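You operate a simulated robot arm through the tools that you are given. There is no shell and no other tool. Be economical: measure what you need, move in short steps, check, and stop when the job is done.

The job below is to be done with a simulated robot arm. You get a single attempt, and the scene is never put back.

Task
Tweeze the hot green button onto the blue mat; once cool, rub off its flash.
Fine: all three are at 70 C, no bare touch till the heat spot is gone; tweezers back; the button ends print up on seat FOUR of the white tray; the others stay.

The check looks at the end state, three seconds after you hand in, the way a careful person would. Anything else that was tipped, shoved, dropped, spilled or broken makes it a failure.

Robot
A 7-joint arm with a three-finger gripper on a trunk, on a base that drives. Base frame: it is fixed to the floor where the robot stands at the start and does not move with it; the origin is under the middle of the robot, x ahead of it, y to its left, z up; the surface under the hand at the start is at about z = 0.85. Lengths are in m, angles in degrees, forces in N, time in s.
Its first joint turns from -166.0 to 166.0 degrees. Places, roughly: blue mat [0.8, -0.2, 0.9]; rubbing block [0.5, -0.2, 0.9]; seat four of the white tray [0.7, -0.3, 0.9]. Payload 2.69 kg.
The TCP is the grasp point between the finger pads, 0.029 m short of the fingertips. In the tool frame z runs along the fingers and y along their closing line. Largest opening 0.12 m; the body of the gripper starts 0.078 m behind the TCP.
Orientation is that of the tool frame in the base frame, as a unit quaternion [w, x, y, z]. With the fingers straight down and closing along the base's y, the tool's x points along the base's -x, its y along +y and its z along -z.

Tools
- The arm moves only by the tool move_arm. Its argument "plan" is a list of rows, each a list of 7 numbers: the shift along the base's x, y, z in m, then the turn, a rotation vector about the base's x, y, z in degrees, then the finger opening in m, from 0 to 0.12. In form: [[x, y, z, ax, ay, az, jaw], ...]. A call has 1 to 12 rows; each row is the pose to reach, as a shift and turn from the pose commanded when the call began. Rows are played at 5 a second. More than 0.05 m and 8.6 degrees between two rows, or a gripper value outside its range, and nothing of the call is played. A pose out of reach is approached as far as the arm can. The call stops where the force on the tool passes 50 N (or 10 N more than at its start, if that is more) or the arm is blocked; 0.2 s more then pass. The fingers move at their own pace and stop on an object; they squeeze with about 38 N. The grip force told is the motor's: it shows also when the fingers shut on nothing. Time passes only in rows, and 0.2 s behind the last, so rows that repeat a pose let the fingers close. It gives the time, the measured TCP pose, the force on the tool (base axes), the opening and the grip force at its end, in the units of the frame above (readings bear some noise), with the torque about the TCP (base axes, N m) and any sound that the robot's microphone picked up.
- Cameras (640 x 400 px; columns grow to the right, rows downward): "scene" is now at [0.306, 0.1414, 1.3632]; the picture's right is [-0.57, -0.82, 0.00], its down [-0.46, 0.32, -0.83] and it looks along [0.68, -0.48, -0.56] (base axes); focal length 270 px, centre (320, 200). "wrist" rides on the gripper at [0.063, 0, -0.104] in the tool frame; the picture's right is [0.00, 1.00, 0.00], its down [-0.83, 0.00, -0.56] and it looks along [-0.56, 0.00, 0.83] (tool axes); focal length 275 px, centre (320, 200).
- snapshot(camera): a new picture of that camera. No time passes.
- move_column(by): slides the trunk up (or, below 0, down) by that many m; the arm and the scene camera ride with it, the base frame stays. It gives what a move gives, with no picture.
- base_move(legs): drives the robot by 1 to 6 legs, each [ahead, left, turn to the left] in m, m and degrees, along the robot's own axes; the way and the turn of a leg run together, so that a leg with both is an arc; at most 1.5 m and 180 degrees a leg. The arm and the cameras ride along, it lands a little off, and it stops where it bumps. It gives what a move gives.
- turn_head(pan, tilt): turns the head with the scene camera to pan (to the left, within 143 degrees either way) and tilt (down, from -29 to 69), counted from straight ahead of the robot. It gives what a move gives.
- pixel_to_xyz(camera, pixels): for up to 12 pixels [column, row] of the newest picture of that camera ("zoom" is the newest enlarged one), the place [x, y, z] in the base frame of the surface seen there, good to about 0.002 m. No time passes.
- close_up(camera, box): a new picture of the part [left, top, right, bottom] of that camera's present view, enlarged. No time passes.
- hand_in(): hands the job in; it is judged then, once.

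Work in short steps. Measure before you move; look again where a grasp or a placing could have gone wrong, and mend it. You have 80 turns and 52 pictures in all, those below and enlarged ones among them. Open the gripper and draw the arm clear of the work before you hand the job in, unless the task says otherwise; then end with one line.

The tools are called after "Request:" as name(argument=value, ...) on one line, values as JSON. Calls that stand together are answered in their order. move_arm: Moves the arm, as the interface text tells. Its arguments: {"type":"object","properties":{"plan":{"type":"array"}},"required":["plan"]} The other tools are called the same way: move_column (by) slides the trunk up or down; base_move (legs) drives the base; turn_head (pan, tilt) turns the head that bears the scene camera; snapshot (camera) takes a picture; pixel_to_xyz (camera, pixels) gives the place of the surface under pixels of a picture; close_up (camera, box) takes an enlarged picture of a part of a camera's view; hand_in () hands the job in.

At the start:

```text
time_s: 0.0
tool_pos: [0.535, -0.1862, 1.1473]
ee_rot: [-0.001, 0.0, 1.0, 0.0]
force: [1.5, 0.9, -0.3]
moment: [0.01, -0.01, -0.02]
grip_width: 0.1202
grasp_force: 0.0
trunk travel left (down, up): [-0.35, 0.236]
robot x, y, heading: [-0.0008, -0.0008, 0.1]
head pan, tilt: [-35.0, 33.7]
```

scene: 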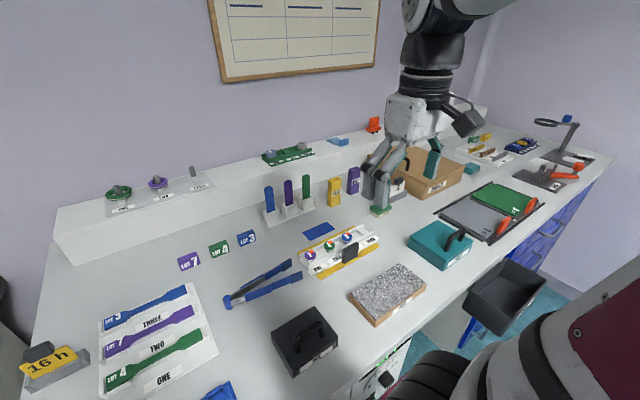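
wrist: 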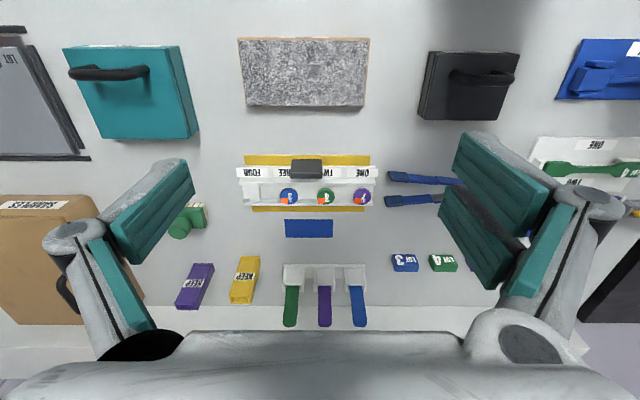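

The tray with three buttons is around wrist pixels (240-375, 155-210); tweezers at (390-460, 180). I take enlarged views.

Request:
close_up(camera="wrist", box=[220, 140, 480, 300])

Request:
close_up(camera="scene", box=[210, 210, 450, 360])

```text
2.46 times, centred on (350, 220) of wrist
```

zoom: 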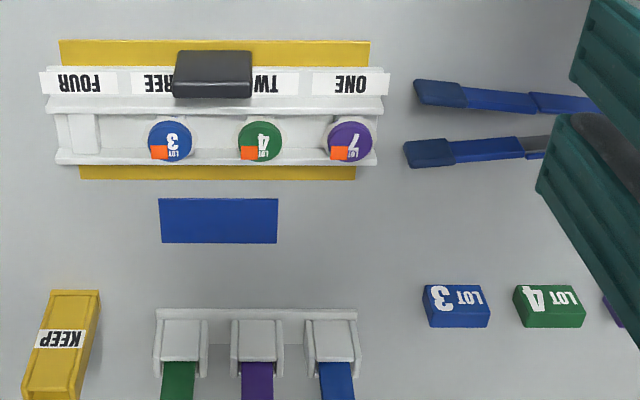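

```text
2.67 times, centred on (330, 285) of scene
```

zoom: 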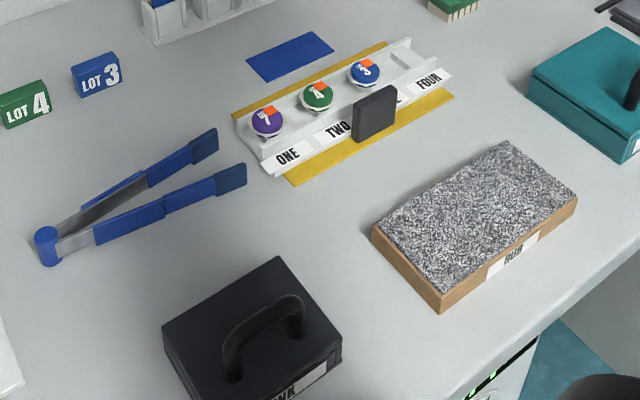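

I measure the tray, buttons, mat, block and tweezers on the scene close-up.

Request:
pixel_to_xyz(camera="zoom", pixels=[[267, 124], [316, 97], [365, 73], [290, 58], [375, 108], [47, 243], [233, 175], [206, 143], [130, 215], [120, 190], [475, 215], [404, 62]])

Request:
close_up(camera="scene", box=[290, 220, 390, 282])

Request:
close_up(camera="scene", box=[215, 250, 315, 312])

```text
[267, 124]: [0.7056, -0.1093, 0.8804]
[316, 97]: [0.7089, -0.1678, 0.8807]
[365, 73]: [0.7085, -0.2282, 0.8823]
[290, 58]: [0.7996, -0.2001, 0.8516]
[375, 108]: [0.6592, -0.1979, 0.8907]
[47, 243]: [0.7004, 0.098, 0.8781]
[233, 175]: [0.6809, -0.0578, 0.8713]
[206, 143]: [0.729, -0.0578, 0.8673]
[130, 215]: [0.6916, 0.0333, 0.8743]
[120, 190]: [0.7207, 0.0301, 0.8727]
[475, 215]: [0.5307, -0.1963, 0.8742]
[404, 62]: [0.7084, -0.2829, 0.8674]
```

```text
6.40 times, centred on (340, 251) of scene
```

zoom: 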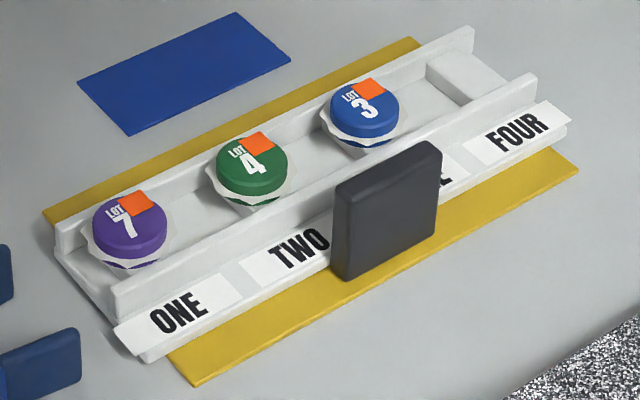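

```text
6.40 times, centred on (265, 281) of scene
```

zoom: 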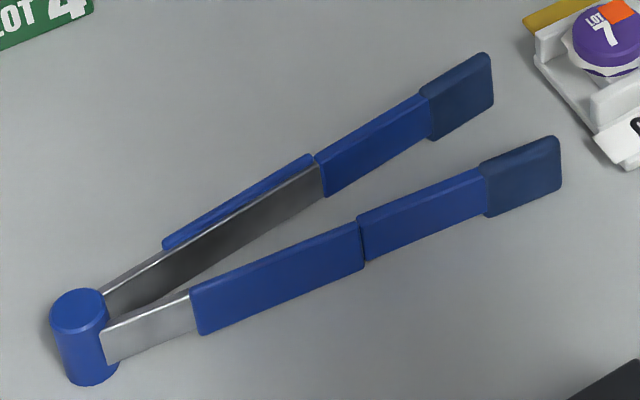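

Tweezers lie along y, hinge near (0.70, 0.098), tips near y=-0.058. I measure their details in this close-up, plus surroundings of the mat.

Request:
pixel_to_xyz(camera="zoom", pixels=[[78, 305], [490, 55], [557, 140], [425, 90], [320, 157], [358, 222], [484, 170], [192, 290], [165, 243], [525, 210], [300, 350]])

Request:
pixel_to_xyz(camera="scene", pixels=[[290, 210], [268, 190], [300, 175], [247, 238], [218, 246], [333, 188], [353, 175], [430, 165], [315, 236], [350, 252], [345, 275]])

Request:
close_up(camera="scene", box=[310, 228, 370, 265])

```text
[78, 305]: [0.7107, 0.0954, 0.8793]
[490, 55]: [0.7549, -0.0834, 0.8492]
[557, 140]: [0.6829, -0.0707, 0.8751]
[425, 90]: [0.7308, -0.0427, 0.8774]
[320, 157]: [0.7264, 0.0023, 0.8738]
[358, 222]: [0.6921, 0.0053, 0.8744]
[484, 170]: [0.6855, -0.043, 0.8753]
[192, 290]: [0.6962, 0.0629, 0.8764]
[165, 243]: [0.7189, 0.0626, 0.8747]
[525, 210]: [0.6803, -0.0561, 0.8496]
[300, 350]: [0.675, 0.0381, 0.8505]
```

```text
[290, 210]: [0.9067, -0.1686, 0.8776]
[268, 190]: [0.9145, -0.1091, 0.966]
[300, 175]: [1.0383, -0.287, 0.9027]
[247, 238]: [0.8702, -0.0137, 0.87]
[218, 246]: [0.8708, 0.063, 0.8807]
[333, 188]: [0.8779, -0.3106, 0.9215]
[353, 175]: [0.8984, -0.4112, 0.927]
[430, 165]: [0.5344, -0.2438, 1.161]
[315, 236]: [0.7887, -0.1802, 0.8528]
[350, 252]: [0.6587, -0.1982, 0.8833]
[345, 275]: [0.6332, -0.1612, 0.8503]
```

```text
10.67 times, centred on (340, 246) of scene
```

zoom: 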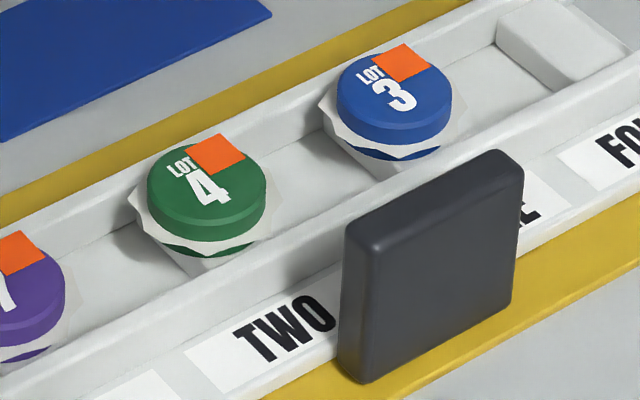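

The flash is a white ragged ring around each button; each seat is a square pedestal between rails. I measure edges of the button, rails and black handle.

Request:
pixel_to_xyz(camera="zoom", pixels=[[151, 180], [262, 190], [210, 150], [205, 206], [205, 234], [203, 247], [565, 35], [550, 20], [435, 170], [330, 190], [100, 180], [500, 290]])

```text
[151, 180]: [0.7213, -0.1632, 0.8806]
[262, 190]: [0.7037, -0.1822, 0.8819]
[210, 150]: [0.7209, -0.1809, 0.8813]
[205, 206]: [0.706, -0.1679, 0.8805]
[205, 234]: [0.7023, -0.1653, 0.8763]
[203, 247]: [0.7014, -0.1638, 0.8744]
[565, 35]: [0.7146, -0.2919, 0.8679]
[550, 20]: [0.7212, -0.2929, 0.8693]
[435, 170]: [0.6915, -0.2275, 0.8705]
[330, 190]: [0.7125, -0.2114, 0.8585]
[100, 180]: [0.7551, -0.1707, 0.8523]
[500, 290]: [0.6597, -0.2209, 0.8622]
```

Button: centre ≈(0.712,-0.172), diameter ≈0.026, z 0.868–0.881, rail tops 0.870. Tweezers axis x≈0.7065, top z≈0.875. I turn the gripper -90° and go above the tweezers' grip section at y≈0.033.

Request:
move_arm(plan=[[0.0156, 0.0199, -0.0134, 0, 0, -8.18, 0.08], [0.0312, 0.0398, -0.0268, 0, 0, -16.36, 0.08], [0.0468, 0.0597, -0.04, 0, 0, -24.54, 0.08], [0.0624, 0.0796, -0.0535, 0, 0, -32.73, 0.08], [0.078, 0.0995, -0.0668, 0, 0, -40.9, 0.08], [0.0936, 0.1195, -0.08, 0, 0, -49.1, 0.08], [0.1091, 0.1394, -0.0935, 0, 0, -57.27, 0.08], [0.1247, 0.1593, -0.107, 0, 0, -65.45, 0.08], [0.1403, 0.1792, -0.12, 0, 0, -73.64, 0.08], [0.1559, 0.1991, -0.1336, 0, 0, -81.8, 0.08], [0.1715, 0.2192, -0.147, 0, 0, -90, 0.08], [0.1715, 0.2192, -0.147, 0, 0, -90, 0.08]])

Request:
snapshot(camera="wrist")

```text
time_s: 2.6
tool_pos: [0.7053, 0.0345, 0.9996]
ee_rot: [0.0, 0.708, 0.706, 0.0]
force: [-0.5, 0.3, 0.6]
moment: [0.01, 0.03, 0.0]
grip_width: 0.0801
grasp_force: 0.0
trunk travel left (down, up): [-0.35, 0.236]
robot x, y, heading: [-0.0018, 0.0, -0.0]
head pan, tilt: [-35.0, 33.7]
```

```text
44 pictures are left
```

wrist: 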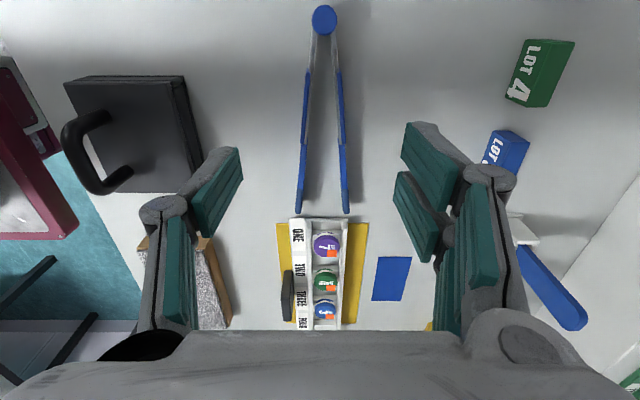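

Tweezers are well centred between the fingers (col ~324). I measure the tips, purple and green button from this view.

Request:
pixel_to_xyz(camera="wrist", pixels=[[300, 208], [346, 208], [324, 14], [307, 110], [340, 110], [327, 243], [325, 280], [325, 309], [391, 279], [325, 325]])

Request:
close_up(camera="wrist", box=[270, 200, 420, 335])

```text
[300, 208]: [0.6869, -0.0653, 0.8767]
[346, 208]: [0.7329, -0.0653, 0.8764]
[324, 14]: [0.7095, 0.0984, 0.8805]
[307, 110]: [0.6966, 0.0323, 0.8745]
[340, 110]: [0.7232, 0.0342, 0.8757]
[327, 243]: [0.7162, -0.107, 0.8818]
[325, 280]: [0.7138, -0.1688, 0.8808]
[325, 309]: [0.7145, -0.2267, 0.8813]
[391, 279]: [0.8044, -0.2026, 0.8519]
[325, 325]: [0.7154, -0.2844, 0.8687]
```

```text
2.96 times, centred on (345, 268) of wrist
```

zoom: 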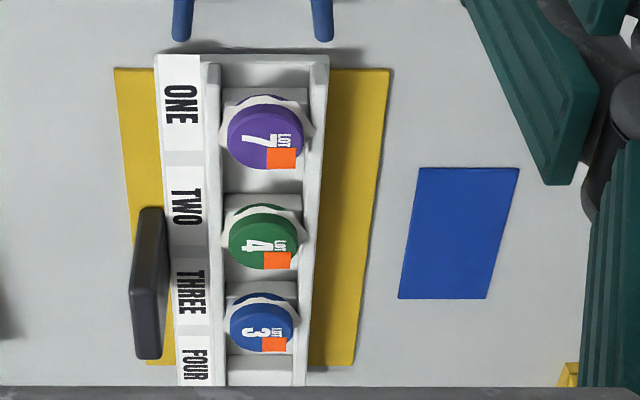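

Axis of the tweezers is about 3 mm to +x of my TCP; I shift and descend to z≈0.884 with open fingers.

Request:
move_arm(plan=[[0.003, 0, -0.04, 0, 0, 0, 0.08], [0.003, 0, -0.08, 0, 0, 0, 0.07], [0.003, 0, -0.1, 0, 0, 0, 0.06], [0.003, 0, -0.116, 0, 0, 0, 0.06], [0.003, 0, -0.116, 0, 0, 0, 0.06], [0.003, 0, -0.116, 0, 0, 0, 0.04], [0.003, 0, -0.116, 0, 0, 0, 0.034], [0.003, 0, -0.116, 0, 0, 0, 0.03], [0.003, 0, -0.116, 0, 0, 0, 0.03]])

Request:
snapshot(camera="wrist")

```text
time_s: 4.6
tool_pos: [0.7094, 0.0354, 0.8847]
ee_rot: [0.001, 0.707, 0.707, -0.001]
force: [1.2, 0.0, 0.8]
moment: [0.03, 0.02, 0.0]
grip_width: 0.0291
grasp_force: 0.2
trunk travel left (down, up): [-0.35, 0.236]
robot x, y, heading: [0.0025, 0.0009, -0.1]
head pan, tilt: [-35.0, 33.7]
```

```text
42 pictures are left
```

wrist: 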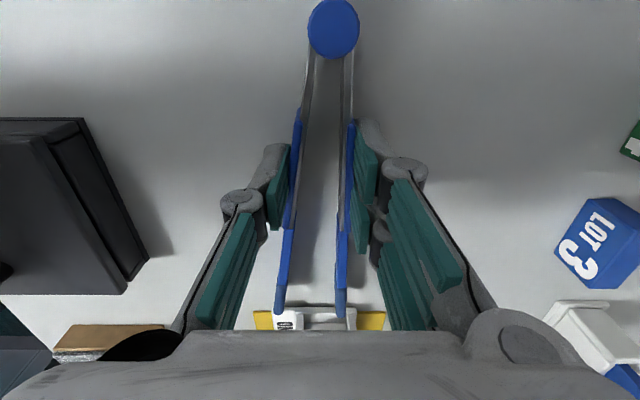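

The fingers just touch at 0.029 (force 0.2 N). I close further in small steps to learn the spring.

Request:
move_arm(plan=[[0, 0, 0, 0, 0, 0, 0.026], [0, 0, 0, 0, 0, 0, 0.026], [0, 0, 0, 0, 0, 0, 0.026]])

Request:
move_arm(plan=[[0, 0, 0, 0, 0, 0, 0.022], [0, 0, 0, 0, 0, 0, 0.022], [0, 0, 0, 0, 0, 0, 0.022]])

Request:
snapshot(camera="wrist")

```text
time_s: 5.4
tool_pos: [0.7085, 0.0343, 0.8857]
ee_rot: [0.001, 0.707, 0.707, 0.0]
force: [-0.1, -0.6, -1.0]
moment: [0.01, 0.0, 0.01]
grip_width: 0.0266
grasp_force: 7.7
trunk travel left (down, up): [-0.35, 0.236]
robot x, y, heading: [0.0004, -0.0008, 0.1]
head pan, tilt: [-35.0, 33.7]
```

```text
time_s: 6.2
tool_pos: [0.7082, 0.035, 0.8849]
ee_rot: [0.0, 0.708, 0.706, 0.0]
force: [0.9, 0.4, 2.2]
moment: [0.03, 0.02, 0.01]
grip_width: 0.0228
grasp_force: 1.3
trunk travel left (down, up): [-0.35, 0.236]
robot x, y, heading: [-0.0003, -0.0002, 0.3]
head pan, tilt: [-35.0, 33.7]
```

```text
41 pictures are left
```

wrist: 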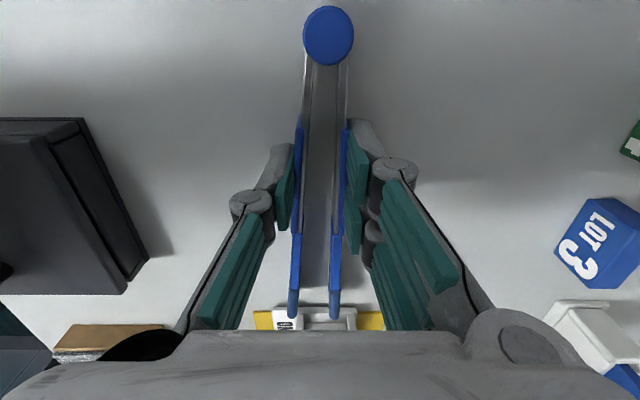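

Tips respond well: jaw 0.026 leaves a gap of about 0.033. I reopen to 0.0255 and lift gently to test the hold.

Request:
move_arm(plan=[[0, 0, 0, 0, 0, 0, 0.025], [0, 0, 0, 0, 0, 0, 0.025], [0, 0, 0.01, 0, 0, 0, 0.025], [0, 0, 0.02, 0, 0, 0, 0.025], [0, 0, 0.04, 0, 0, 0, 0.025], [0, 0, 0.06, 0, 0, 0, 0.025], [0, 0, 0.08, 0, 0, 0, 0.025], [0, 0, 0.08, 0, 0, 0, 0.025]])

Request:
snapshot(camera="wrist")

Request:
close_up(camera="scene", box=[200, 170, 400, 310])

```text
time_s: 8.0
tool_pos: [0.7088, 0.0336, 0.9651]
ee_rot: [-0.001, 0.707, 0.707, 0.0]
force: [0.9, 0.0, -0.2]
moment: [-0.01, 0.04, 0.01]
grip_width: 0.0248
grasp_force: 0.0
trunk travel left (down, up): [-0.35, 0.236]
robot x, y, heading: [0.0004, 0.0023, 0.0]
head pan, tilt: [-35.0, 33.7]
```

```text
40 pictures are left
```

wrist: 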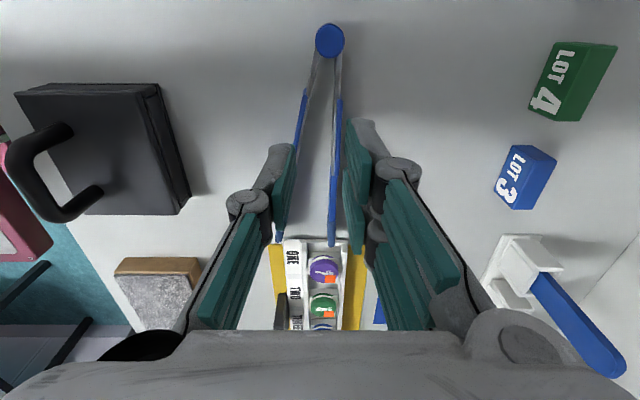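

```text
2.86 times, centred on (300, 240) of scene
```

zoom: 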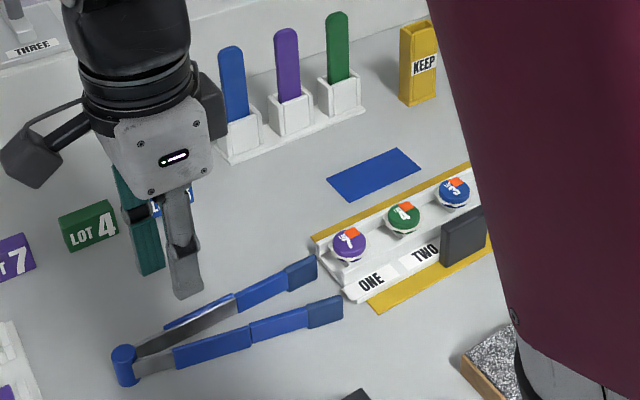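

The tweezers stayed on the table: the hold at 0.025 was too light. I go down again and squeeze to 0.021, waiting to read the steady force, then lift only slightly.

Request:
move_arm(plan=[[0, 0, 0, 0, 0, 0, 0.045], [0, 0, -0.04, 0, 0, 0, 0.045], [0, 0, -0.08, 0, 0, 0, 0.045], [0, 0, -0.081, 0, 0, 0, 0.045], [0, 0, -0.081, 0, 0, 0, 0.024], [0, 0, -0.081, 0, 0, 0, 0.024], [0, 0, -0.081, 0, 0, 0, 0.024], [0, 0, -0.081, 0, 0, 0, 0.024], [0, 0, -0.081, 0, 0, 0, 0.024]])

Request:
move_arm(plan=[[0, 0, 0, 0, 0, 0, 0.02], [0, 0, 0, 0, 0, 0, 0.02], [0, 0, 0, 0, 0, 0, 0.02], [0, 0, 0, 0, 0, 0, 0.02], [0, 0, 0, 0, 0, 0, 0.02]])

Request:
move_arm(plan=[[0, 0, 0.005, 0, 0, 0, 0.02], [0, 0, 0.01, 0, 0, 0, 0.02], [0, 0, 0.02, 0, 0, 0, 0.02], [0, 0, 0.03, 0, 0, 0, 0.02], [0, 0, 0.03, 0, 0, 0, 0.02]])

Request:
snapshot(camera="wrist")

```text
time_s: 10.0
tool_pos: [0.709, 0.0351, 0.8818]
ee_rot: [0.0, 0.707, 0.707, 0.001]
force: [-0.1, 0.1, 0.1]
moment: [-0.05, -0.03, 0.0]
grip_width: 0.0249
grasp_force: 1.3
trunk travel left (down, up): [-0.35, 0.236]
robot x, y, heading: [-0.0012, -0.003, -0.0]
head pan, tilt: [-35.0, 33.7]
```

```text
time_s: 11.2
tool_pos: [0.7084, 0.0347, 0.882]
ee_rot: [-0.001, 0.707, 0.707, 0.0]
force: [0.1, 0.1, -0.3]
moment: [0.01, 0.03, -0.06]
grip_width: 0.0222
grasp_force: 9.1
trunk travel left (down, up): [-0.35, 0.236]
robot x, y, heading: [0.0005, 0.0035, 0.2]
head pan, tilt: [-35.0, 33.7]
```

```text
time_s: 12.4
tool_pos: [0.7087, 0.0349, 0.9107]
ee_rot: [0.0, 0.707, 0.708, 0.0]
force: [0.9, 0.2, -1.6]
moment: [0.09, -0.01, -0.03]
grip_width: 0.0167
grasp_force: 13.7
trunk travel left (down, up): [-0.35, 0.236]
robot x, y, heading: [0.0051, 0.0011, 0.0]
head pan, tilt: [-35.0, 33.7]
```

```text
38 pictures are left
```

wrist: 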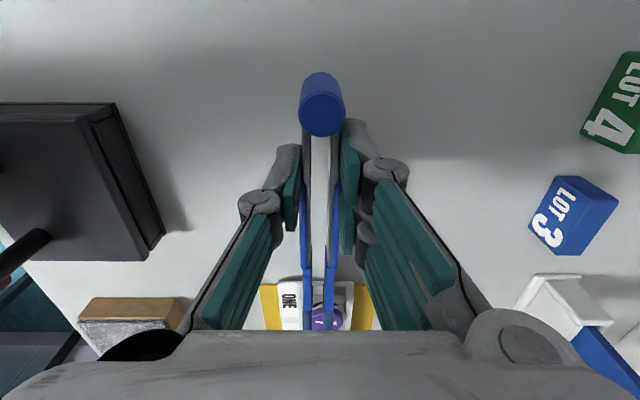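

The picture changed: hinge now at (321,100), width 0.0167. I check from the scene camera whether the tweezers are lifted and how they sit.

Request:
close_up(camera="scene", box=[200, 200, 380, 320])

Request:
pixel_to_xyz(camera="wrist", pixels=[[321, 90], [322, 80], [308, 320], [329, 320], [306, 200], [336, 200]])

```text
3.33 times, centred on (290, 260) of scene
```

zoom: 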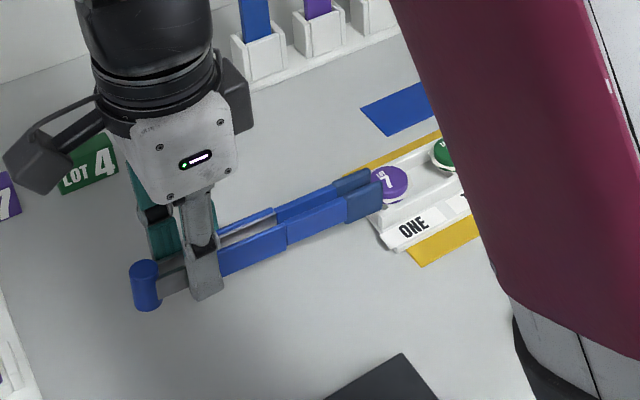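

```text
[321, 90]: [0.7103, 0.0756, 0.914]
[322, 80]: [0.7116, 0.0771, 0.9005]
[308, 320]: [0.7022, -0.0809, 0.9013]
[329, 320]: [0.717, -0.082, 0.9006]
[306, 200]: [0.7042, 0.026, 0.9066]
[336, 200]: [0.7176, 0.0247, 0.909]
```

The tweezers are lifted and nearly closed, having slid ~2 cm toward -y in the grip. I move up and back +y, then lower to a few mm above the table and test how far I can reopen while still holding.

Request:
move_arm(plan=[[0, 0, 0.01, 0, 0, 0, 0.02], [0, 0.02, 0.01, 0, 0, 0, 0.02], [0, 0.035, 0.0, 0, 0, 0, 0.02], [0, 0.035, -0.015, 0, 0, 0, 0.02], [0, 0.035, -0.022, 0, 0, 0, 0.02], [0, 0.035, -0.022, 0, 0, 0, 0.02]])

Request:
move_arm(plan=[[0, 0, 0, 0, 0, 0, 0.021], [0, 0, 0, 0, 0, 0, 0.022], [0, 0, 0, 0, 0, 0, 0.022], [0, 0, 0, 0, 0, 0, 0.022]])

Request:
close_up(camera="scene", box=[180, 220, 340, 330])

```text
time_s: 13.8
tool_pos: [0.7082, 0.0694, 0.8905]
ee_rot: [-0.001, 0.707, 0.707, 0.0]
force: [0.6, -0.2, -1.4]
moment: [0.07, -0.02, 0.15]
grip_width: 0.0174
grasp_force: 15.0
trunk travel left (down, up): [-0.35, 0.236]
robot x, y, heading: [-0.0005, -0.0009, 0.0]
head pan, tilt: [-35.0, 33.7]
```

```text
time_s: 14.8
tool_pos: [0.7088, 0.068, 0.8904]
ee_rot: [-0.001, 0.708, 0.706, 0.0]
force: [-0.4, 0.3, -0.2]
moment: [-0.03, 0.0, 0.03]
grip_width: 0.0239
grasp_force: 1.2
trunk travel left (down, up): [-0.35, 0.236]
robot x, y, heading: [0.0007, 0.0008, -0.0]
head pan, tilt: [-35.0, 33.7]
```

```text
3.64 times, centred on (260, 275) of scene
```

zoom: 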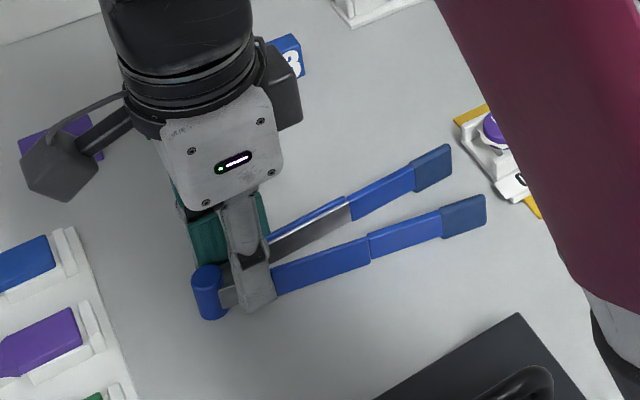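

The tweezers opened and settled back on the table (force back to ~0). I now grip ~4 cm from the hinge; I sweep the closing command in small steps to learn width/force.

Request:
move_arm(plan=[[0, 0, -0.004, 0, 0, 0, 0.022], [0, 0, -0.007, 0, 0, 0, 0.021], [0, 0, -0.007, 0, 0, 0, 0.021], [0, 0, -0.007, 0, 0, 0, 0.021], [0, 0, -0.007, 0, 0, 0, 0.021]])

Request:
move_arm(plan=[[0, 0, 0, 0, 0, 0, 0.02], [0, 0, 0, 0, 0, 0, 0.02], [0, 0, 0, 0, 0, 0, 0.02], [0, 0, 0, 0, 0, 0, 0.02], [0, 0, 0, 0, 0, 0, 0.02]])

Request:
move_arm(plan=[[0, 0, 0, 0, 0, 0, 0.019], [0, 0, 0, 0, 0, 0, 0.019], [0, 0, 0, 0, 0, 0, 0.019], [0, 0, 0, 0, 0, 0, 0.019], [0, 0, 0, 0, 0, 0, 0.019]])

Request:
snapshot(camera="wrist")

```text
time_s: 16.0
tool_pos: [0.7088, 0.0681, 0.8845]
ee_rot: [0.0, 0.707, 0.707, -0.001]
force: [-0.8, 0.9, 2.3]
moment: [0.03, -0.05, 0.06]
grip_width: 0.021
grasp_force: 1.1
trunk travel left (down, up): [-0.35, 0.236]
robot x, y, heading: [0.004, -0.0015, -0.0]
head pan, tilt: [-35.0, 33.7]
```

```text
time_s: 17.2
tool_pos: [0.7098, 0.0692, 0.8833]
ee_rot: [0.001, 0.707, 0.707, 0.0]
force: [0.3, 1.1, 0.0]
moment: [-0.01, -0.02, -0.02]
grip_width: 0.0215
grasp_force: 1.2
trunk travel left (down, up): [-0.35, 0.236]
robot x, y, heading: [-0.0035, 0.0026, 0.2]
head pan, tilt: [-35.0, 33.7]
```

```text
time_s: 18.4
tool_pos: [0.7086, 0.0689, 0.8839]
ee_rot: [0.0, 0.707, 0.707, 0.0]
force: [0.4, 0.4, -0.9]
moment: [0.02, -0.05, 0.0]
grip_width: 0.0204
grasp_force: 8.8
trunk travel left (down, up): [-0.35, 0.236]
robot x, y, heading: [-0.0003, -0.002, 0.1]
head pan, tilt: [-35.0, 33.7]
```

```text
35 pictures are left
```

wrist: 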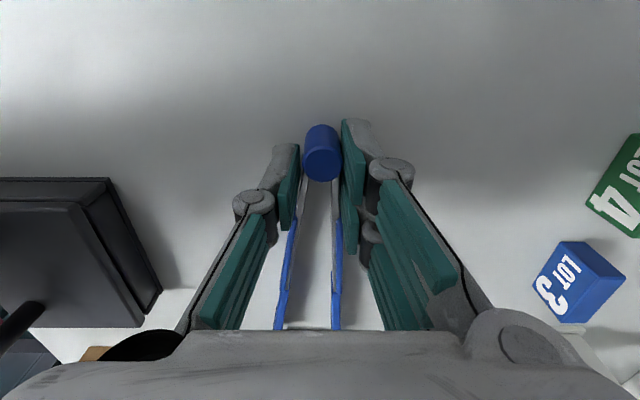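

The hinge now shows at (322,150), close to the fingers: they've slid along the V. I measure the hinge and wait at the same command to see whether the squeeze keeps growing.

Request:
pixel_to_xyz(camera="wrist", pixels=[[321, 133], [322, 160], [281, 318], [336, 318], [292, 230], [338, 230]])

Request:
move_arm(plan=[[0, 0, 0, 0, 0, 0, 0.019], [0, 0, 0, 0, 0, 0, 0.019], [0, 0, 0, 0, 0, 0, 0.019], [0, 0, 0, 0, 0, 0, 0.019], [0, 0, 0, 0, 0, 0, 0.019]])

```text
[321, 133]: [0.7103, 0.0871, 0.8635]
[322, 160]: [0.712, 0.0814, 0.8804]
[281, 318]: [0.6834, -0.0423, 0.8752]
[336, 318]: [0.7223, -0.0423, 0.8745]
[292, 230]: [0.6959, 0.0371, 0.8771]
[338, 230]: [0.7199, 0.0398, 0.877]
```

```text
time_s: 19.6
tool_pos: [0.7081, 0.0686, 0.8839]
ee_rot: [0.0, 0.707, 0.708, 0.001]
force: [0.1, -0.6, -0.8]
moment: [0.02, 0.0, 0.03]
grip_width: 0.0201
grasp_force: 9.2
trunk travel left (down, up): [-0.35, 0.236]
robot x, y, heading: [-0.0023, -0.0005, 0.0]
head pan, tilt: [-35.0, 33.7]
```

The fingers are now on the hinge cylinder itself (hinge y≈0.08), the tweezers having squirted forward on light squeezes. I open, re-centre 7 cm ahead of the hinge, and this time squeeze firmly right away, then lift 1 cm.

Request:
move_arm(plan=[[0, 0, 0, 0, 0, 0, 0.04], [0, 0, 0, 0, 0, 0, 0.055], [0, -0.03, 0, 0, 0, 0, 0.055], [0.001, -0.058, -0.002, 0, 0, 0, 0.055], [0.001, -0.058, -0.002, 0, 0, 0, 0.055], [0.001, -0.058, -0.002, 0, 0, 0, 0.0], [0.001, -0.058, -0.002, 0, 0, 0, 0.0], [0.001, -0.058, -0.002, 0, 0, 0, 0.0], [0.001, -0.058, -0.002, 0, 0, 0, 0.0]])

Request:
snapshot(camera="wrist")

```text
time_s: 21.6
tool_pos: [0.7103, 0.01, 0.8811]
ee_rot: [0.0, 0.707, 0.707, 0.001]
force: [-0.4, -0.2, 0.2]
moment: [0.01, 0.0, 0.03]
grip_width: 0.0126
grasp_force: 37.6
trunk travel left (down, up): [-0.35, 0.236]
robot x, y, heading: [-0.001, -0.0009, -0.0]
head pan, tilt: [-35.0, 33.7]
```

```text
34 pictures are left
```

wrist: 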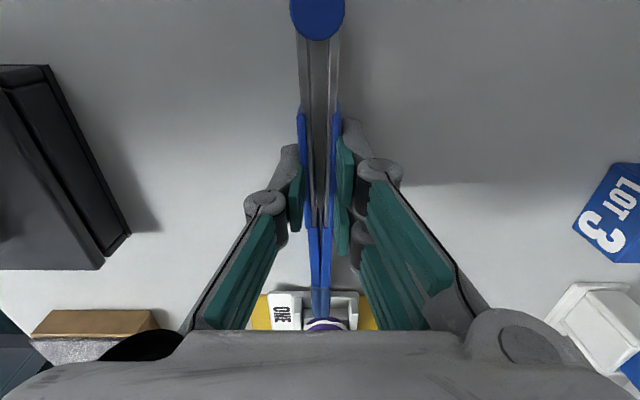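

Firmly closed (37.6 N, width 0.0126) without sliding. I lift straight up, then back +y, clear of the tray.

Request:
move_arm(plan=[[0, 0, 0.01, 0, 0, 0, 0.0], [0, 0, 0.02, 0, 0, 0, 0.0], [0, 0, 0.04, 0, 0, 0, 0.0], [0, 0.01, 0.05, 0, 0, 0, 0.0], [0, 0.03, 0.05, 0, 0, 0, 0.0], [0, 0.03, 0.05, 0, 0, 0, 0.0]])

Request:
close_up(camera="scene", box=[180, 200, 380, 330])

```text
time_s: 23.0
tool_pos: [0.71, 0.0406, 0.9325]
ee_rot: [0.0, 0.707, 0.707, 0.0]
force: [0.5, 0.0, -0.5]
moment: [-0.04, -0.03, -0.02]
grip_width: 0.0126
grasp_force: 38.3
trunk travel left (down, up): [-0.35, 0.236]
robot x, y, heading: [-0.0022, -0.0022, 0.2]
head pan, tilt: [-35.0, 33.7]
```

```text
3.08 times, centred on (280, 265) of scene
```

zoom: 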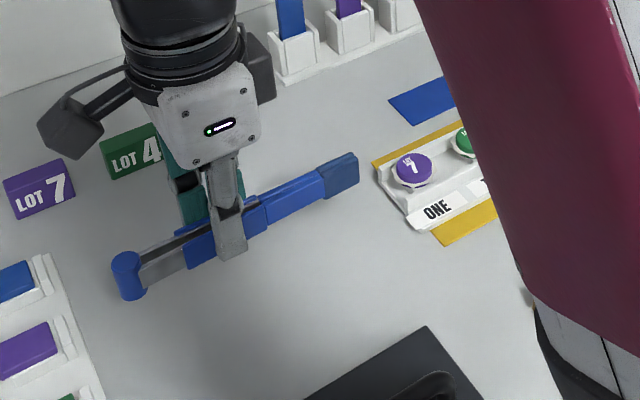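

The tweezers are held level and closed. I lower to ~4 mm above the bare table and open in small steps to test that the hold persists to the needed ~0.026.

Request:
move_arm(plan=[[0, 0, -0.03, 0, 0, 0, 0.0], [0, 0, -0.046, 0, 0, 0, 0.0], [0, 0, -0.046, 0, 0, 0, 0.0], [0, 0, -0.046, 0, 0, 0, 0.016], [0, 0, -0.046, 0, 0, 0, 0.018], [0, 0, -0.046, 0, 0, 0, 0.018]])

Request:
move_arm(plan=[[0, 0, 0, 0, 0, 0, 0.019], [0, 0, 0, 0, 0, 0, 0.02], [0, 0, 0, 0, 0, 0, 0.021], [0, 0, 0, 0, 0, 0, 0.022], [0, 0, 0, 0, 0, 0, 0.022]])

Request:
move_arm(plan=[[0, 0, 0, 0, 0, 0, 0.023], [0, 0, 0, 0, 0, 0, 0.024], [0, 0, 0, 0, 0, 0, 0.025], [0, 0, 0, 0, 0, 0, 0.026], [0, 0, 0, 0, 0, 0, 0.026]])

Request:
snapshot(camera="wrist")

```text
time_s: 24.4
tool_pos: [0.7101, 0.0405, 0.8846]
ee_rot: [0.0, 0.707, 0.707, 0.001]
force: [-0.7, 0.6, -1.0]
moment: [-0.03, 0.03, -0.02]
grip_width: 0.0199
grasp_force: 8.4
trunk travel left (down, up): [-0.35, 0.236]
robot x, y, heading: [-0.0013, 0.0011, 0.2]
head pan, tilt: [-35.0, 33.7]
```

```text
time_s: 25.6
tool_pos: [0.7107, 0.042, 0.8848]
ee_rot: [0.001, 0.707, 0.707, 0.0]
force: [0.0, 0.8, -0.9]
moment: [0.01, 0.01, 0.02]
grip_width: 0.023
grasp_force: 1.5
trunk travel left (down, up): [-0.35, 0.236]
robot x, y, heading: [-0.0041, 0.0016, -0.1]
head pan, tilt: [-35.0, 33.7]
```

```text
time_s: 26.8
tool_pos: [0.7116, 0.0396, 0.885]
ee_rot: [0.001, 0.707, 0.707, 0.001]
force: [0.2, 0.2, -0.1]
moment: [-0.06, 0.01, 0.01]
grip_width: 0.0288
grasp_force: 1.8
trunk travel left (down, up): [-0.35, 0.236]
robot x, y, heading: [-0.0012, 0.0025, -0.1]
head pan, tilt: [-35.0, 33.7]
```

```text
32 pictures are left
```

wrist: 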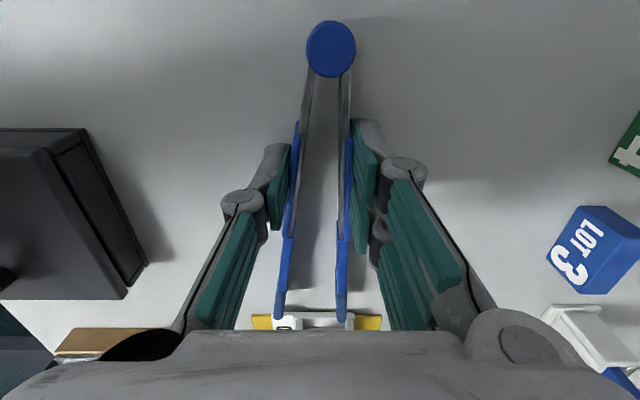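

At the last step the V went fully open and the force vanished, so the limit lies between 0.023 and 0.0288. I squeeze firmly again, lift 4 mm, and open in finer steps.

Request:
move_arm(plan=[[0, 0, -0.003, 0, 0, 0, 0.026], [0, 0, -0.003, 0, 0, 0, 0.0], [0, 0, -0.003, 0, 0, 0, 0.0], [0, 0, -0.003, 0, 0, 0, 0.0], [0, 0, 0.002, 0, 0, 0, 0.0], [0, 0, 0.006, 0, 0, 0, 0.0], [0, 0, 0.006, 0, 0, 0, 0.018], [0, 0, 0.006, 0, 0, 0, 0.02], [0, 0, 0.006, 0, 0, 0, 0.021], [0, 0, 0.006, 0, 0, 0, 0.021], [0, 0, 0.006, 0, 0, 0, 0.021]])

Request:
snapshot(camera="wrist")

Request:
move_arm(plan=[[0, 0, 0, 0, 0, 0, 0.0215], [0, 0, 0, 0, 0, 0, 0.022], [0, 0, 0, 0, 0, 0, 0.0225], [0, 0, 0, 0, 0, 0, 0.0225], [0, 0, 0, 0, 0, 0, 0.0225]])

Request:
snapshot(camera="wrist")

```text
time_s: 29.2
tool_pos: [0.7117, 0.0405, 0.8919]
ee_rot: [0.0, 0.707, 0.707, 0.0]
force: [0.3, 0.0, -0.1]
moment: [0.04, -0.06, -0.02]
grip_width: 0.0194
grasp_force: 0.5
trunk travel left (down, up): [-0.35, 0.236]
robot x, y, heading: [0.0031, -0.0002, -0.0]
head pan, tilt: [-35.0, 33.7]
```

```text
31 pictures are left
```

wrist: 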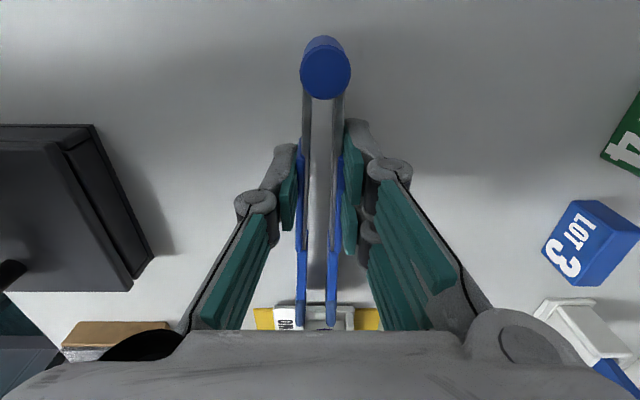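

```text
time_s: 30.4
tool_pos: [0.7101, 0.0405, 0.8913]
ee_rot: [0.0, 0.707, 0.707, 0.0]
force: [-0.1, 0.9, -0.7]
moment: [-0.04, 0.01, 0.03]
grip_width: 0.0193
grasp_force: 0.1
trunk travel left (down, up): [-0.35, 0.236]
robot x, y, heading: [0.0016, -0.0016, -0.0]
head pan, tilt: [-35.0, 33.7]
```

```text
30 pictures are left
```

wrist: 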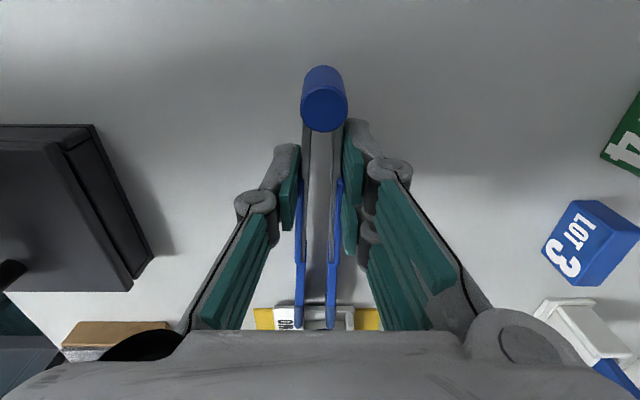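

The hold persists vertically but the V creeps forward in the fingers when half-open (hinge now ~4 cm from TCP). So I'll keep it firmly shut in transit and open only briefly at the button. Now I shut firmly, move +y, set it on the table and regrip 7 cm ahead of the hinge.

Request:
move_arm(plan=[[0, 0, 0, 0, 0, 0, 0.0], [0, 0, 0, 0, 0, 0, 0.0], [0, 0.03, 0, 0, 0, 0, 0.0], [0, 0.055, 0, 0, 0, 0, 0.0], [0, 0.055, -0.006, 0, 0, 0, 0.0], [0, 0.055, -0.009, 0, 0, 0, 0.02], [0, 0.055, -0.009, 0, 0, 0, 0.05], [0, 0.055, -0.009, 0, 0, 0, 0.055], [0, 0.04, -0.009, 0, 0, 0, 0.055], [0, 0.025, -0.009, 0, 0, 0, 0.055], [0, 0.025, -0.009, 0, 0, 0, 0.055]])

Request:
snapshot(camera="wrist")

Request:
pixel_to_xyz(camera="scene", pixels=[[300, 305], [272, 330], [335, 340], [350, 292]])

```text
time_s: 32.8
tool_pos: [0.7116, 0.0659, 0.8829]
ee_rot: [0.0, 0.707, 0.707, 0.001]
force: [-0.3, -0.2, -0.7]
moment: [0.01, 0.0, -0.01]
grip_width: 0.0548
grasp_force: 0.0
trunk travel left (down, up): [-0.35, 0.236]
robot x, y, heading: [-0.0014, 0.0015, -0.0]
head pan, tilt: [-35.0, 33.7]
```

```text
29 pictures are left
```

wrist: 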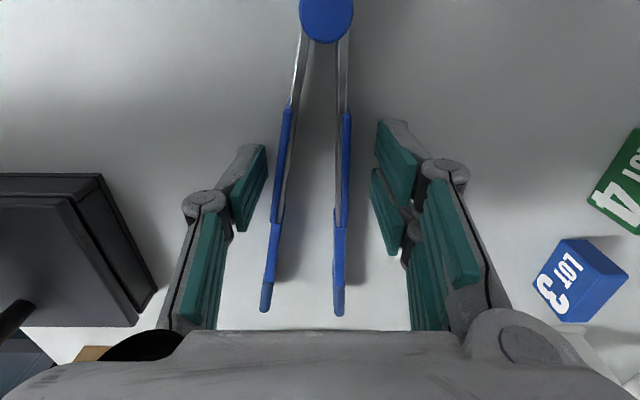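

```text
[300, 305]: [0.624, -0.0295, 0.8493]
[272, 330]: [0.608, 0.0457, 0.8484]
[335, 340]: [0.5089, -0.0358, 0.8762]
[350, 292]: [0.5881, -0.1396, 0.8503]
```

Regrip position: hinge at (326,18), grips centred at ~315. I squeeze firmly and lift to z≈0.95, then check.

Request:
move_arm(plan=[[-0.001, 0, -0.001, 0, 0, -3, 0.055], [-0.001, 0, -0.001, 0, 0, -3, 0.0], [-0.001, 0, -0.001, 0, 0, -3, 0.0], [-0.001, 0, -0.001, 0, 0, -3, 0.0], [-0.001, 0, -0.001, 0, 0, -3, 0.0], [-0.001, 0, 0.02, 0, 0, -3, 0.0], [-0.001, 0, 0.045, 0, 0, -3, 0.0], [-0.001, 0, 0.067, 0, 0, 0, 0.0], [-0.001, 0, 0.067, 0, 0, 0, 0.0]])

Request:
snapshot(camera="wrist")

```text
time_s: 34.8
tool_pos: [0.7086, 0.0645, 0.9503]
ee_rot: [0.0, 0.707, 0.707, 0.0]
force: [-0.5, 0.4, -1.2]
moment: [-0.01, 0.01, 0.0]
grip_width: 0.0123
grasp_force: 38.1
trunk travel left (down, up): [-0.35, 0.236]
robot x, y, heading: [-0.0009, -0.0037, 0.0]
head pan, tilt: [-35.0, 33.7]
```

```text
28 pictures are left
```

wrist: 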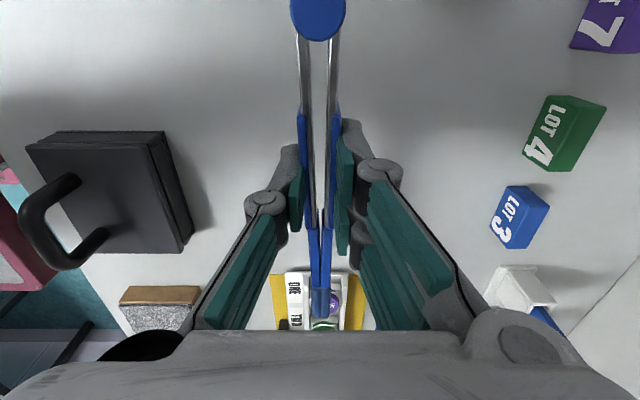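

Held level and closed. I measure tip, hinge and blade heights in this view.

Request:
pixel_to_xyz(camera="wrist", pixels=[[319, 12], [319, 312], [319, 305], [304, 120], [333, 120], [321, 270], [334, 301]])

Request:
close_up(camera="wrist", box=[270, 250, 370, 335])

```text
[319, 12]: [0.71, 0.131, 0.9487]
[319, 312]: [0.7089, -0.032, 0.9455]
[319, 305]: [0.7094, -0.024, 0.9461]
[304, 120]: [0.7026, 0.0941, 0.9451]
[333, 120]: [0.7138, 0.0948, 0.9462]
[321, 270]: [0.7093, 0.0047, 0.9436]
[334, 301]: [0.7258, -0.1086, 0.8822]
```

```text
4.71 times, centred on (320, 292) of wrist
```

zoom: 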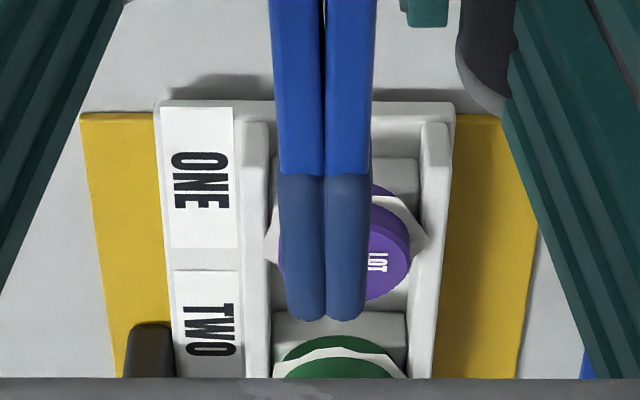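

Tip end is 0.102 m ahead of the TCP, bottom 0.032 below TCP, pads ~8 mm thick. I make a dry run over the bare table: lower to ~5 mm and open to 0.0245 for two rows to see the gap and slip.

Request:
move_arm(plan=[[0, 0, -0.04, 0, 0, 0, 0.0], [0, 0, -0.062, 0, 0, 0, 0.0], [0, 0, -0.062, 0, 0, 0, 0.0], [0, 0, -0.062, 0, 0, 0, 0.0245], [0, 0, -0.062, 0, 0, 0, 0.0245]])

Request:
snapshot(camera="wrist")

Request:
move_arm(plan=[[0, 0, 0, 0, 0, 0, 0.0], [0, 0, 0, 0, 0, 0, 0.0], [0, 0, 0.02, 0, 0, 0, 0.0], [0, 0, 0.05, 0, 0, 0, 0.0]])

Request:
snapshot(camera="wrist")

```text
time_s: 36.0
tool_pos: [0.7075, 0.0646, 0.8873]
ee_rot: [0.0, 0.707, 0.707, 0.0]
force: [0.1, -0.3, 0.8]
moment: [0.02, 0.06, 0.0]
grip_width: 0.026
grasp_force: 7.7
trunk travel left (down, up): [-0.35, 0.236]
robot x, y, heading: [0.0009, 0.0004, 0.3]
head pan, tilt: [-35.0, 33.7]
```

```text
26 pictures are left
```

wrist: 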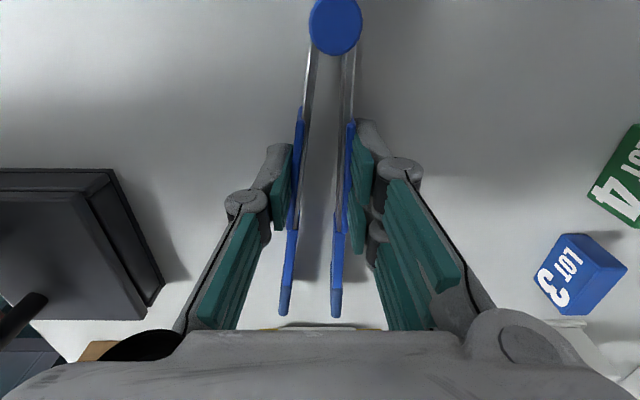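

```text
time_s: 37.0
tool_pos: [0.7084, 0.0662, 0.9383]
ee_rot: [0.0, 0.707, 0.707, -0.001]
force: [0.3, 0.3, -1.2]
moment: [0.03, 0.04, 0.02]
grip_width: 0.0126
grasp_force: 38.4
trunk travel left (down, up): [-0.35, 0.236]
robot x, y, heading: [0.0039, 0.0017, -0.2]
head pan, tilt: [-35.0, 33.7]
```

```text
25 pictures are left
```

wrist: 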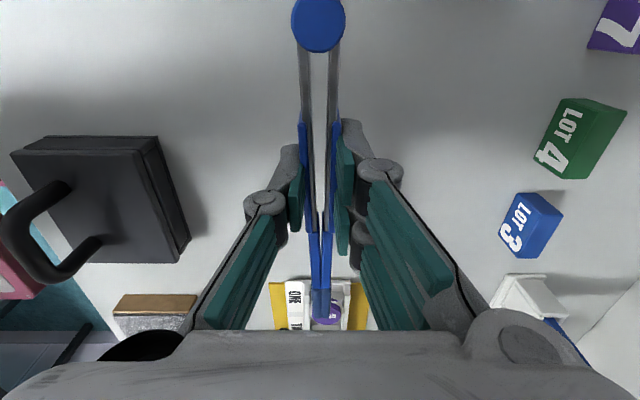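

Dry run: gap ≈0.025 at width 0.026, hold kept, slip only a few mm. So I'll use ~0.028 for a ~0.031 gap. I re-measure tip and hinge.

Request:
pixel_to_xyz(camera="wrist", pixels=[[318, 22], [320, 312], [320, 317], [304, 130], [333, 130]])

Request:
close_up(camera="wrist", box=[270, 250, 370, 335])

```text
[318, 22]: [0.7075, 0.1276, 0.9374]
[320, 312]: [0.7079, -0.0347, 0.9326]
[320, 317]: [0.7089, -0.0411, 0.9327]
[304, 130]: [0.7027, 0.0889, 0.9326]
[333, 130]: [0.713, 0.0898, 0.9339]
```

```text
4.71 times, centred on (320, 292) of wrist
```

zoom: 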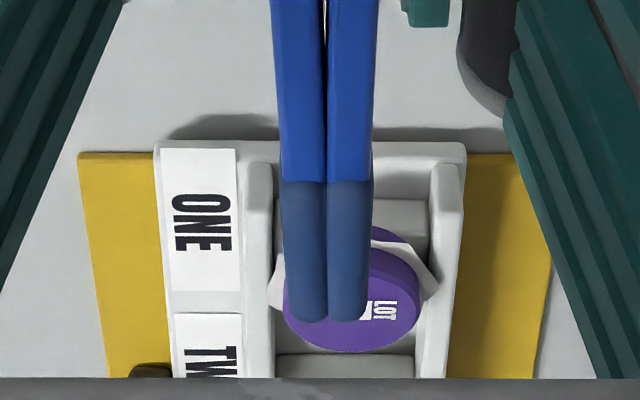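

The purple cap shows no orange spot where it was before. I look at the buttons from the scene camera.

Request:
close_up(camera="scene", box=[300, 215, 390, 275])

```text
6.67 times, centred on (345, 245) of scene
```

zoom: 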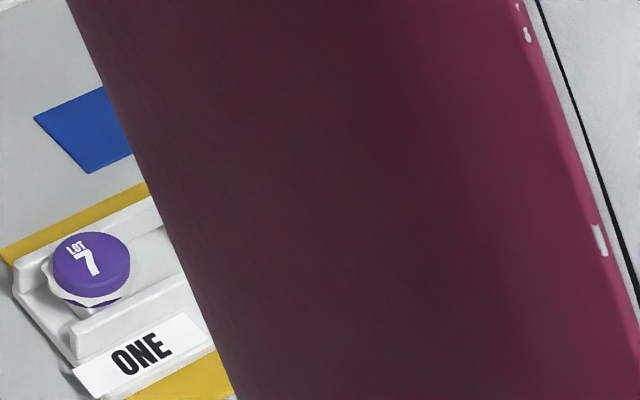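

The spot on purple is already gone with time, but I still do as asked. I carry the shut tweezers up and over, turning +57° so they point at the green button from the front-left, hovering at safe height.

Request:
move_arm(plan=[[-0.0099, -0.0229, 0.003, 0, 0, 7.125, 0], [-0.0198, -0.0458, 0.006, 0, 0, 14.25, 0], [-0.0296, -0.0686, 0.009, 0, 0, 21.4, 0], [-0.0395, -0.0915, 0.012, 0, 0, 28.5, 0], [-0.0494, -0.1144, 0.012, 0, 0, 35.6, 0], [-0.0593, -0.1373, 0.012, 0, 0, 42.75, 0], [-0.0691, -0.1601, 0.012, 0, 0, 49.9, 0], [-0.079, -0.183, 0.012, 0, 0, 57, 0], [-0.079, -0.183, 0.012, 0, 0, 57, 0]])

Request:
snapshot(camera="wrist")

Request:
close_up(camera="scene", box=[270, 190, 400, 280])

```text
time_s: 39.0
tool_pos: [0.6296, -0.1181, 0.9477]
ee_rot: [0.0, 0.284, 0.959, 0.0]
force: [0.2, -0.1, -0.7]
moment: [0.06, 0.0, 0.03]
grip_width: 0.0127
grasp_force: 37.9
trunk travel left (down, up): [-0.35, 0.236]
robot x, y, heading: [0.0032, 0.0003, 0.1]
head pan, tilt: [-35.0, 33.7]
```

```text
22 pictures are left
```

wrist: 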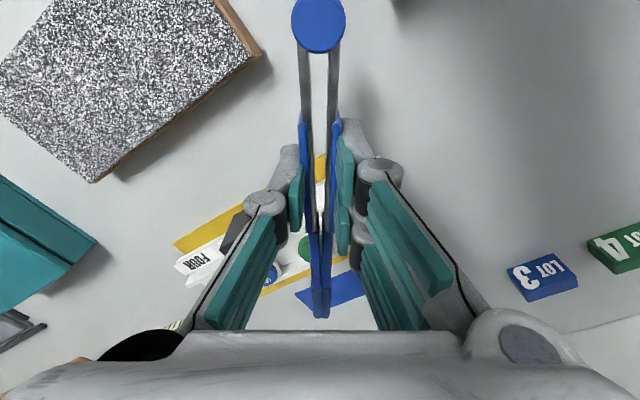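

```text
4.44 times, centred on (335, 235) of scene
```

zoom: 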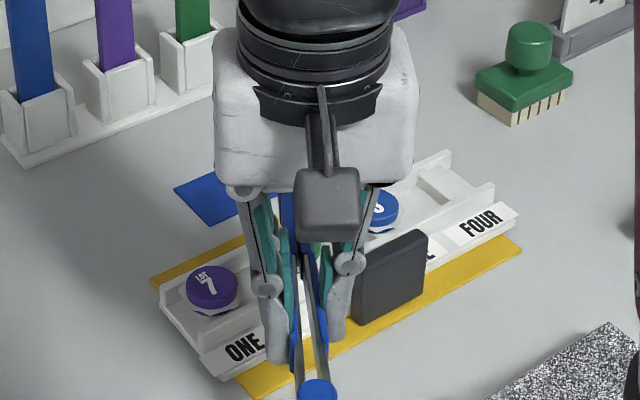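

The green cap peeks at wrist (308,248). I measure it and the tip to check alignment.

Request:
pixel_to_xyz(camera="wrist", pixels=[[305, 240], [300, 250], [310, 262], [321, 312], [320, 316], [318, 12], [272, 274]])

Request:
close_up(camera="wrist", box=[260, 215, 380, 330])

```text
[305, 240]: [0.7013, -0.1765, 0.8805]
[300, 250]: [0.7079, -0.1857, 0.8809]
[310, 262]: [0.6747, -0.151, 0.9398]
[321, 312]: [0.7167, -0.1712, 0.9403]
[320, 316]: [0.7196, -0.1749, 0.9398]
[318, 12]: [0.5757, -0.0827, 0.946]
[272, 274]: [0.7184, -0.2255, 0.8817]
```

```text
3.48 times, centred on (320, 272) of wrist
```

zoom: 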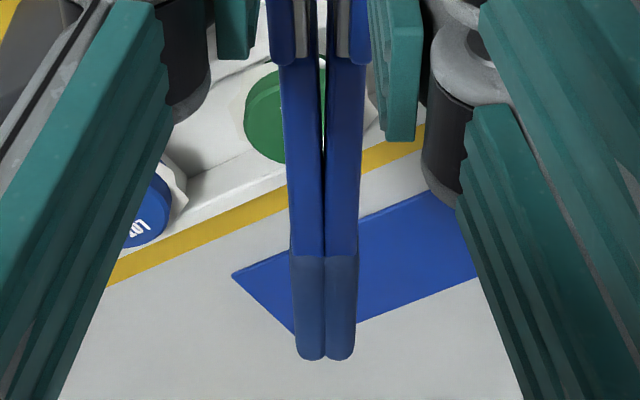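

The button centre is ~3.5 mm left of the tweezers' line. I correct laterally, descend to just above the cap and open to ~0.031 there, then look (no time passes in pictures).

Request:
move_arm(plan=[[-0.0019, -0.0029, -0.015, 0, 0, 0, 0], [-0.0019, -0.0029, -0.031, 0, 0, 0, 0], [-0.0019, -0.0029, -0.031, 0, 0, 0, 0], [-0.0019, -0.0029, -0.031, 0, 0, 0, 0.029]])

Request:
snapshot(camera="wrist")

Request:
close_up(camera="wrist", box=[260, 215, 380, 330])

```text
time_s: 40.0
tool_pos: [0.6276, -0.1204, 0.916]
ee_rot: [0.0, 0.284, 0.959, 0.0]
force: [0.7, 0.8, 0.4]
moment: [0.0, 0.02, 0.02]
grip_width: 0.0312
grasp_force: 1.8
trunk travel left (down, up): [-0.35, 0.236]
robot x, y, heading: [0.001, 0.0012, -0.1]
head pan, tilt: [-35.0, 33.7]
```

```text
19 pictures are left
```

wrist: 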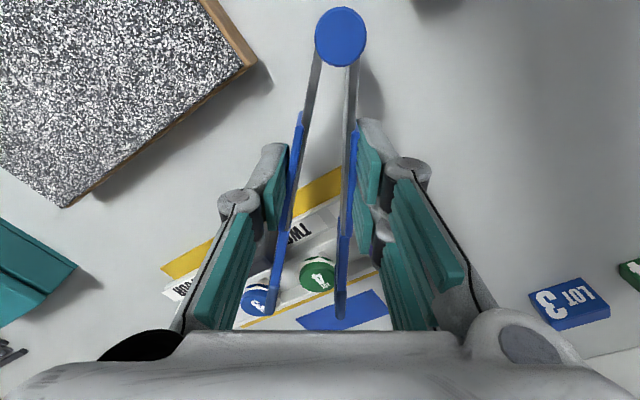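

```text
3.48 times, centred on (320, 272) of wrist
```

zoom: 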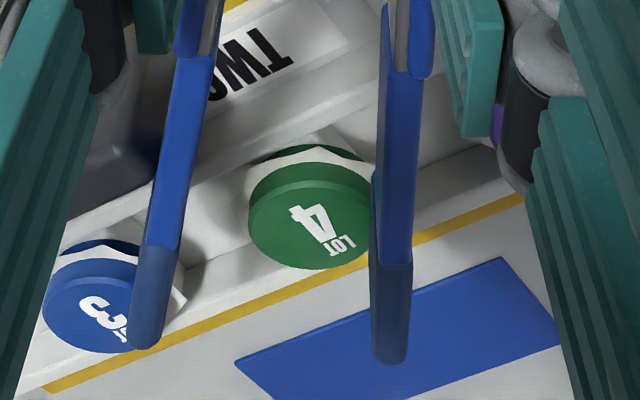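

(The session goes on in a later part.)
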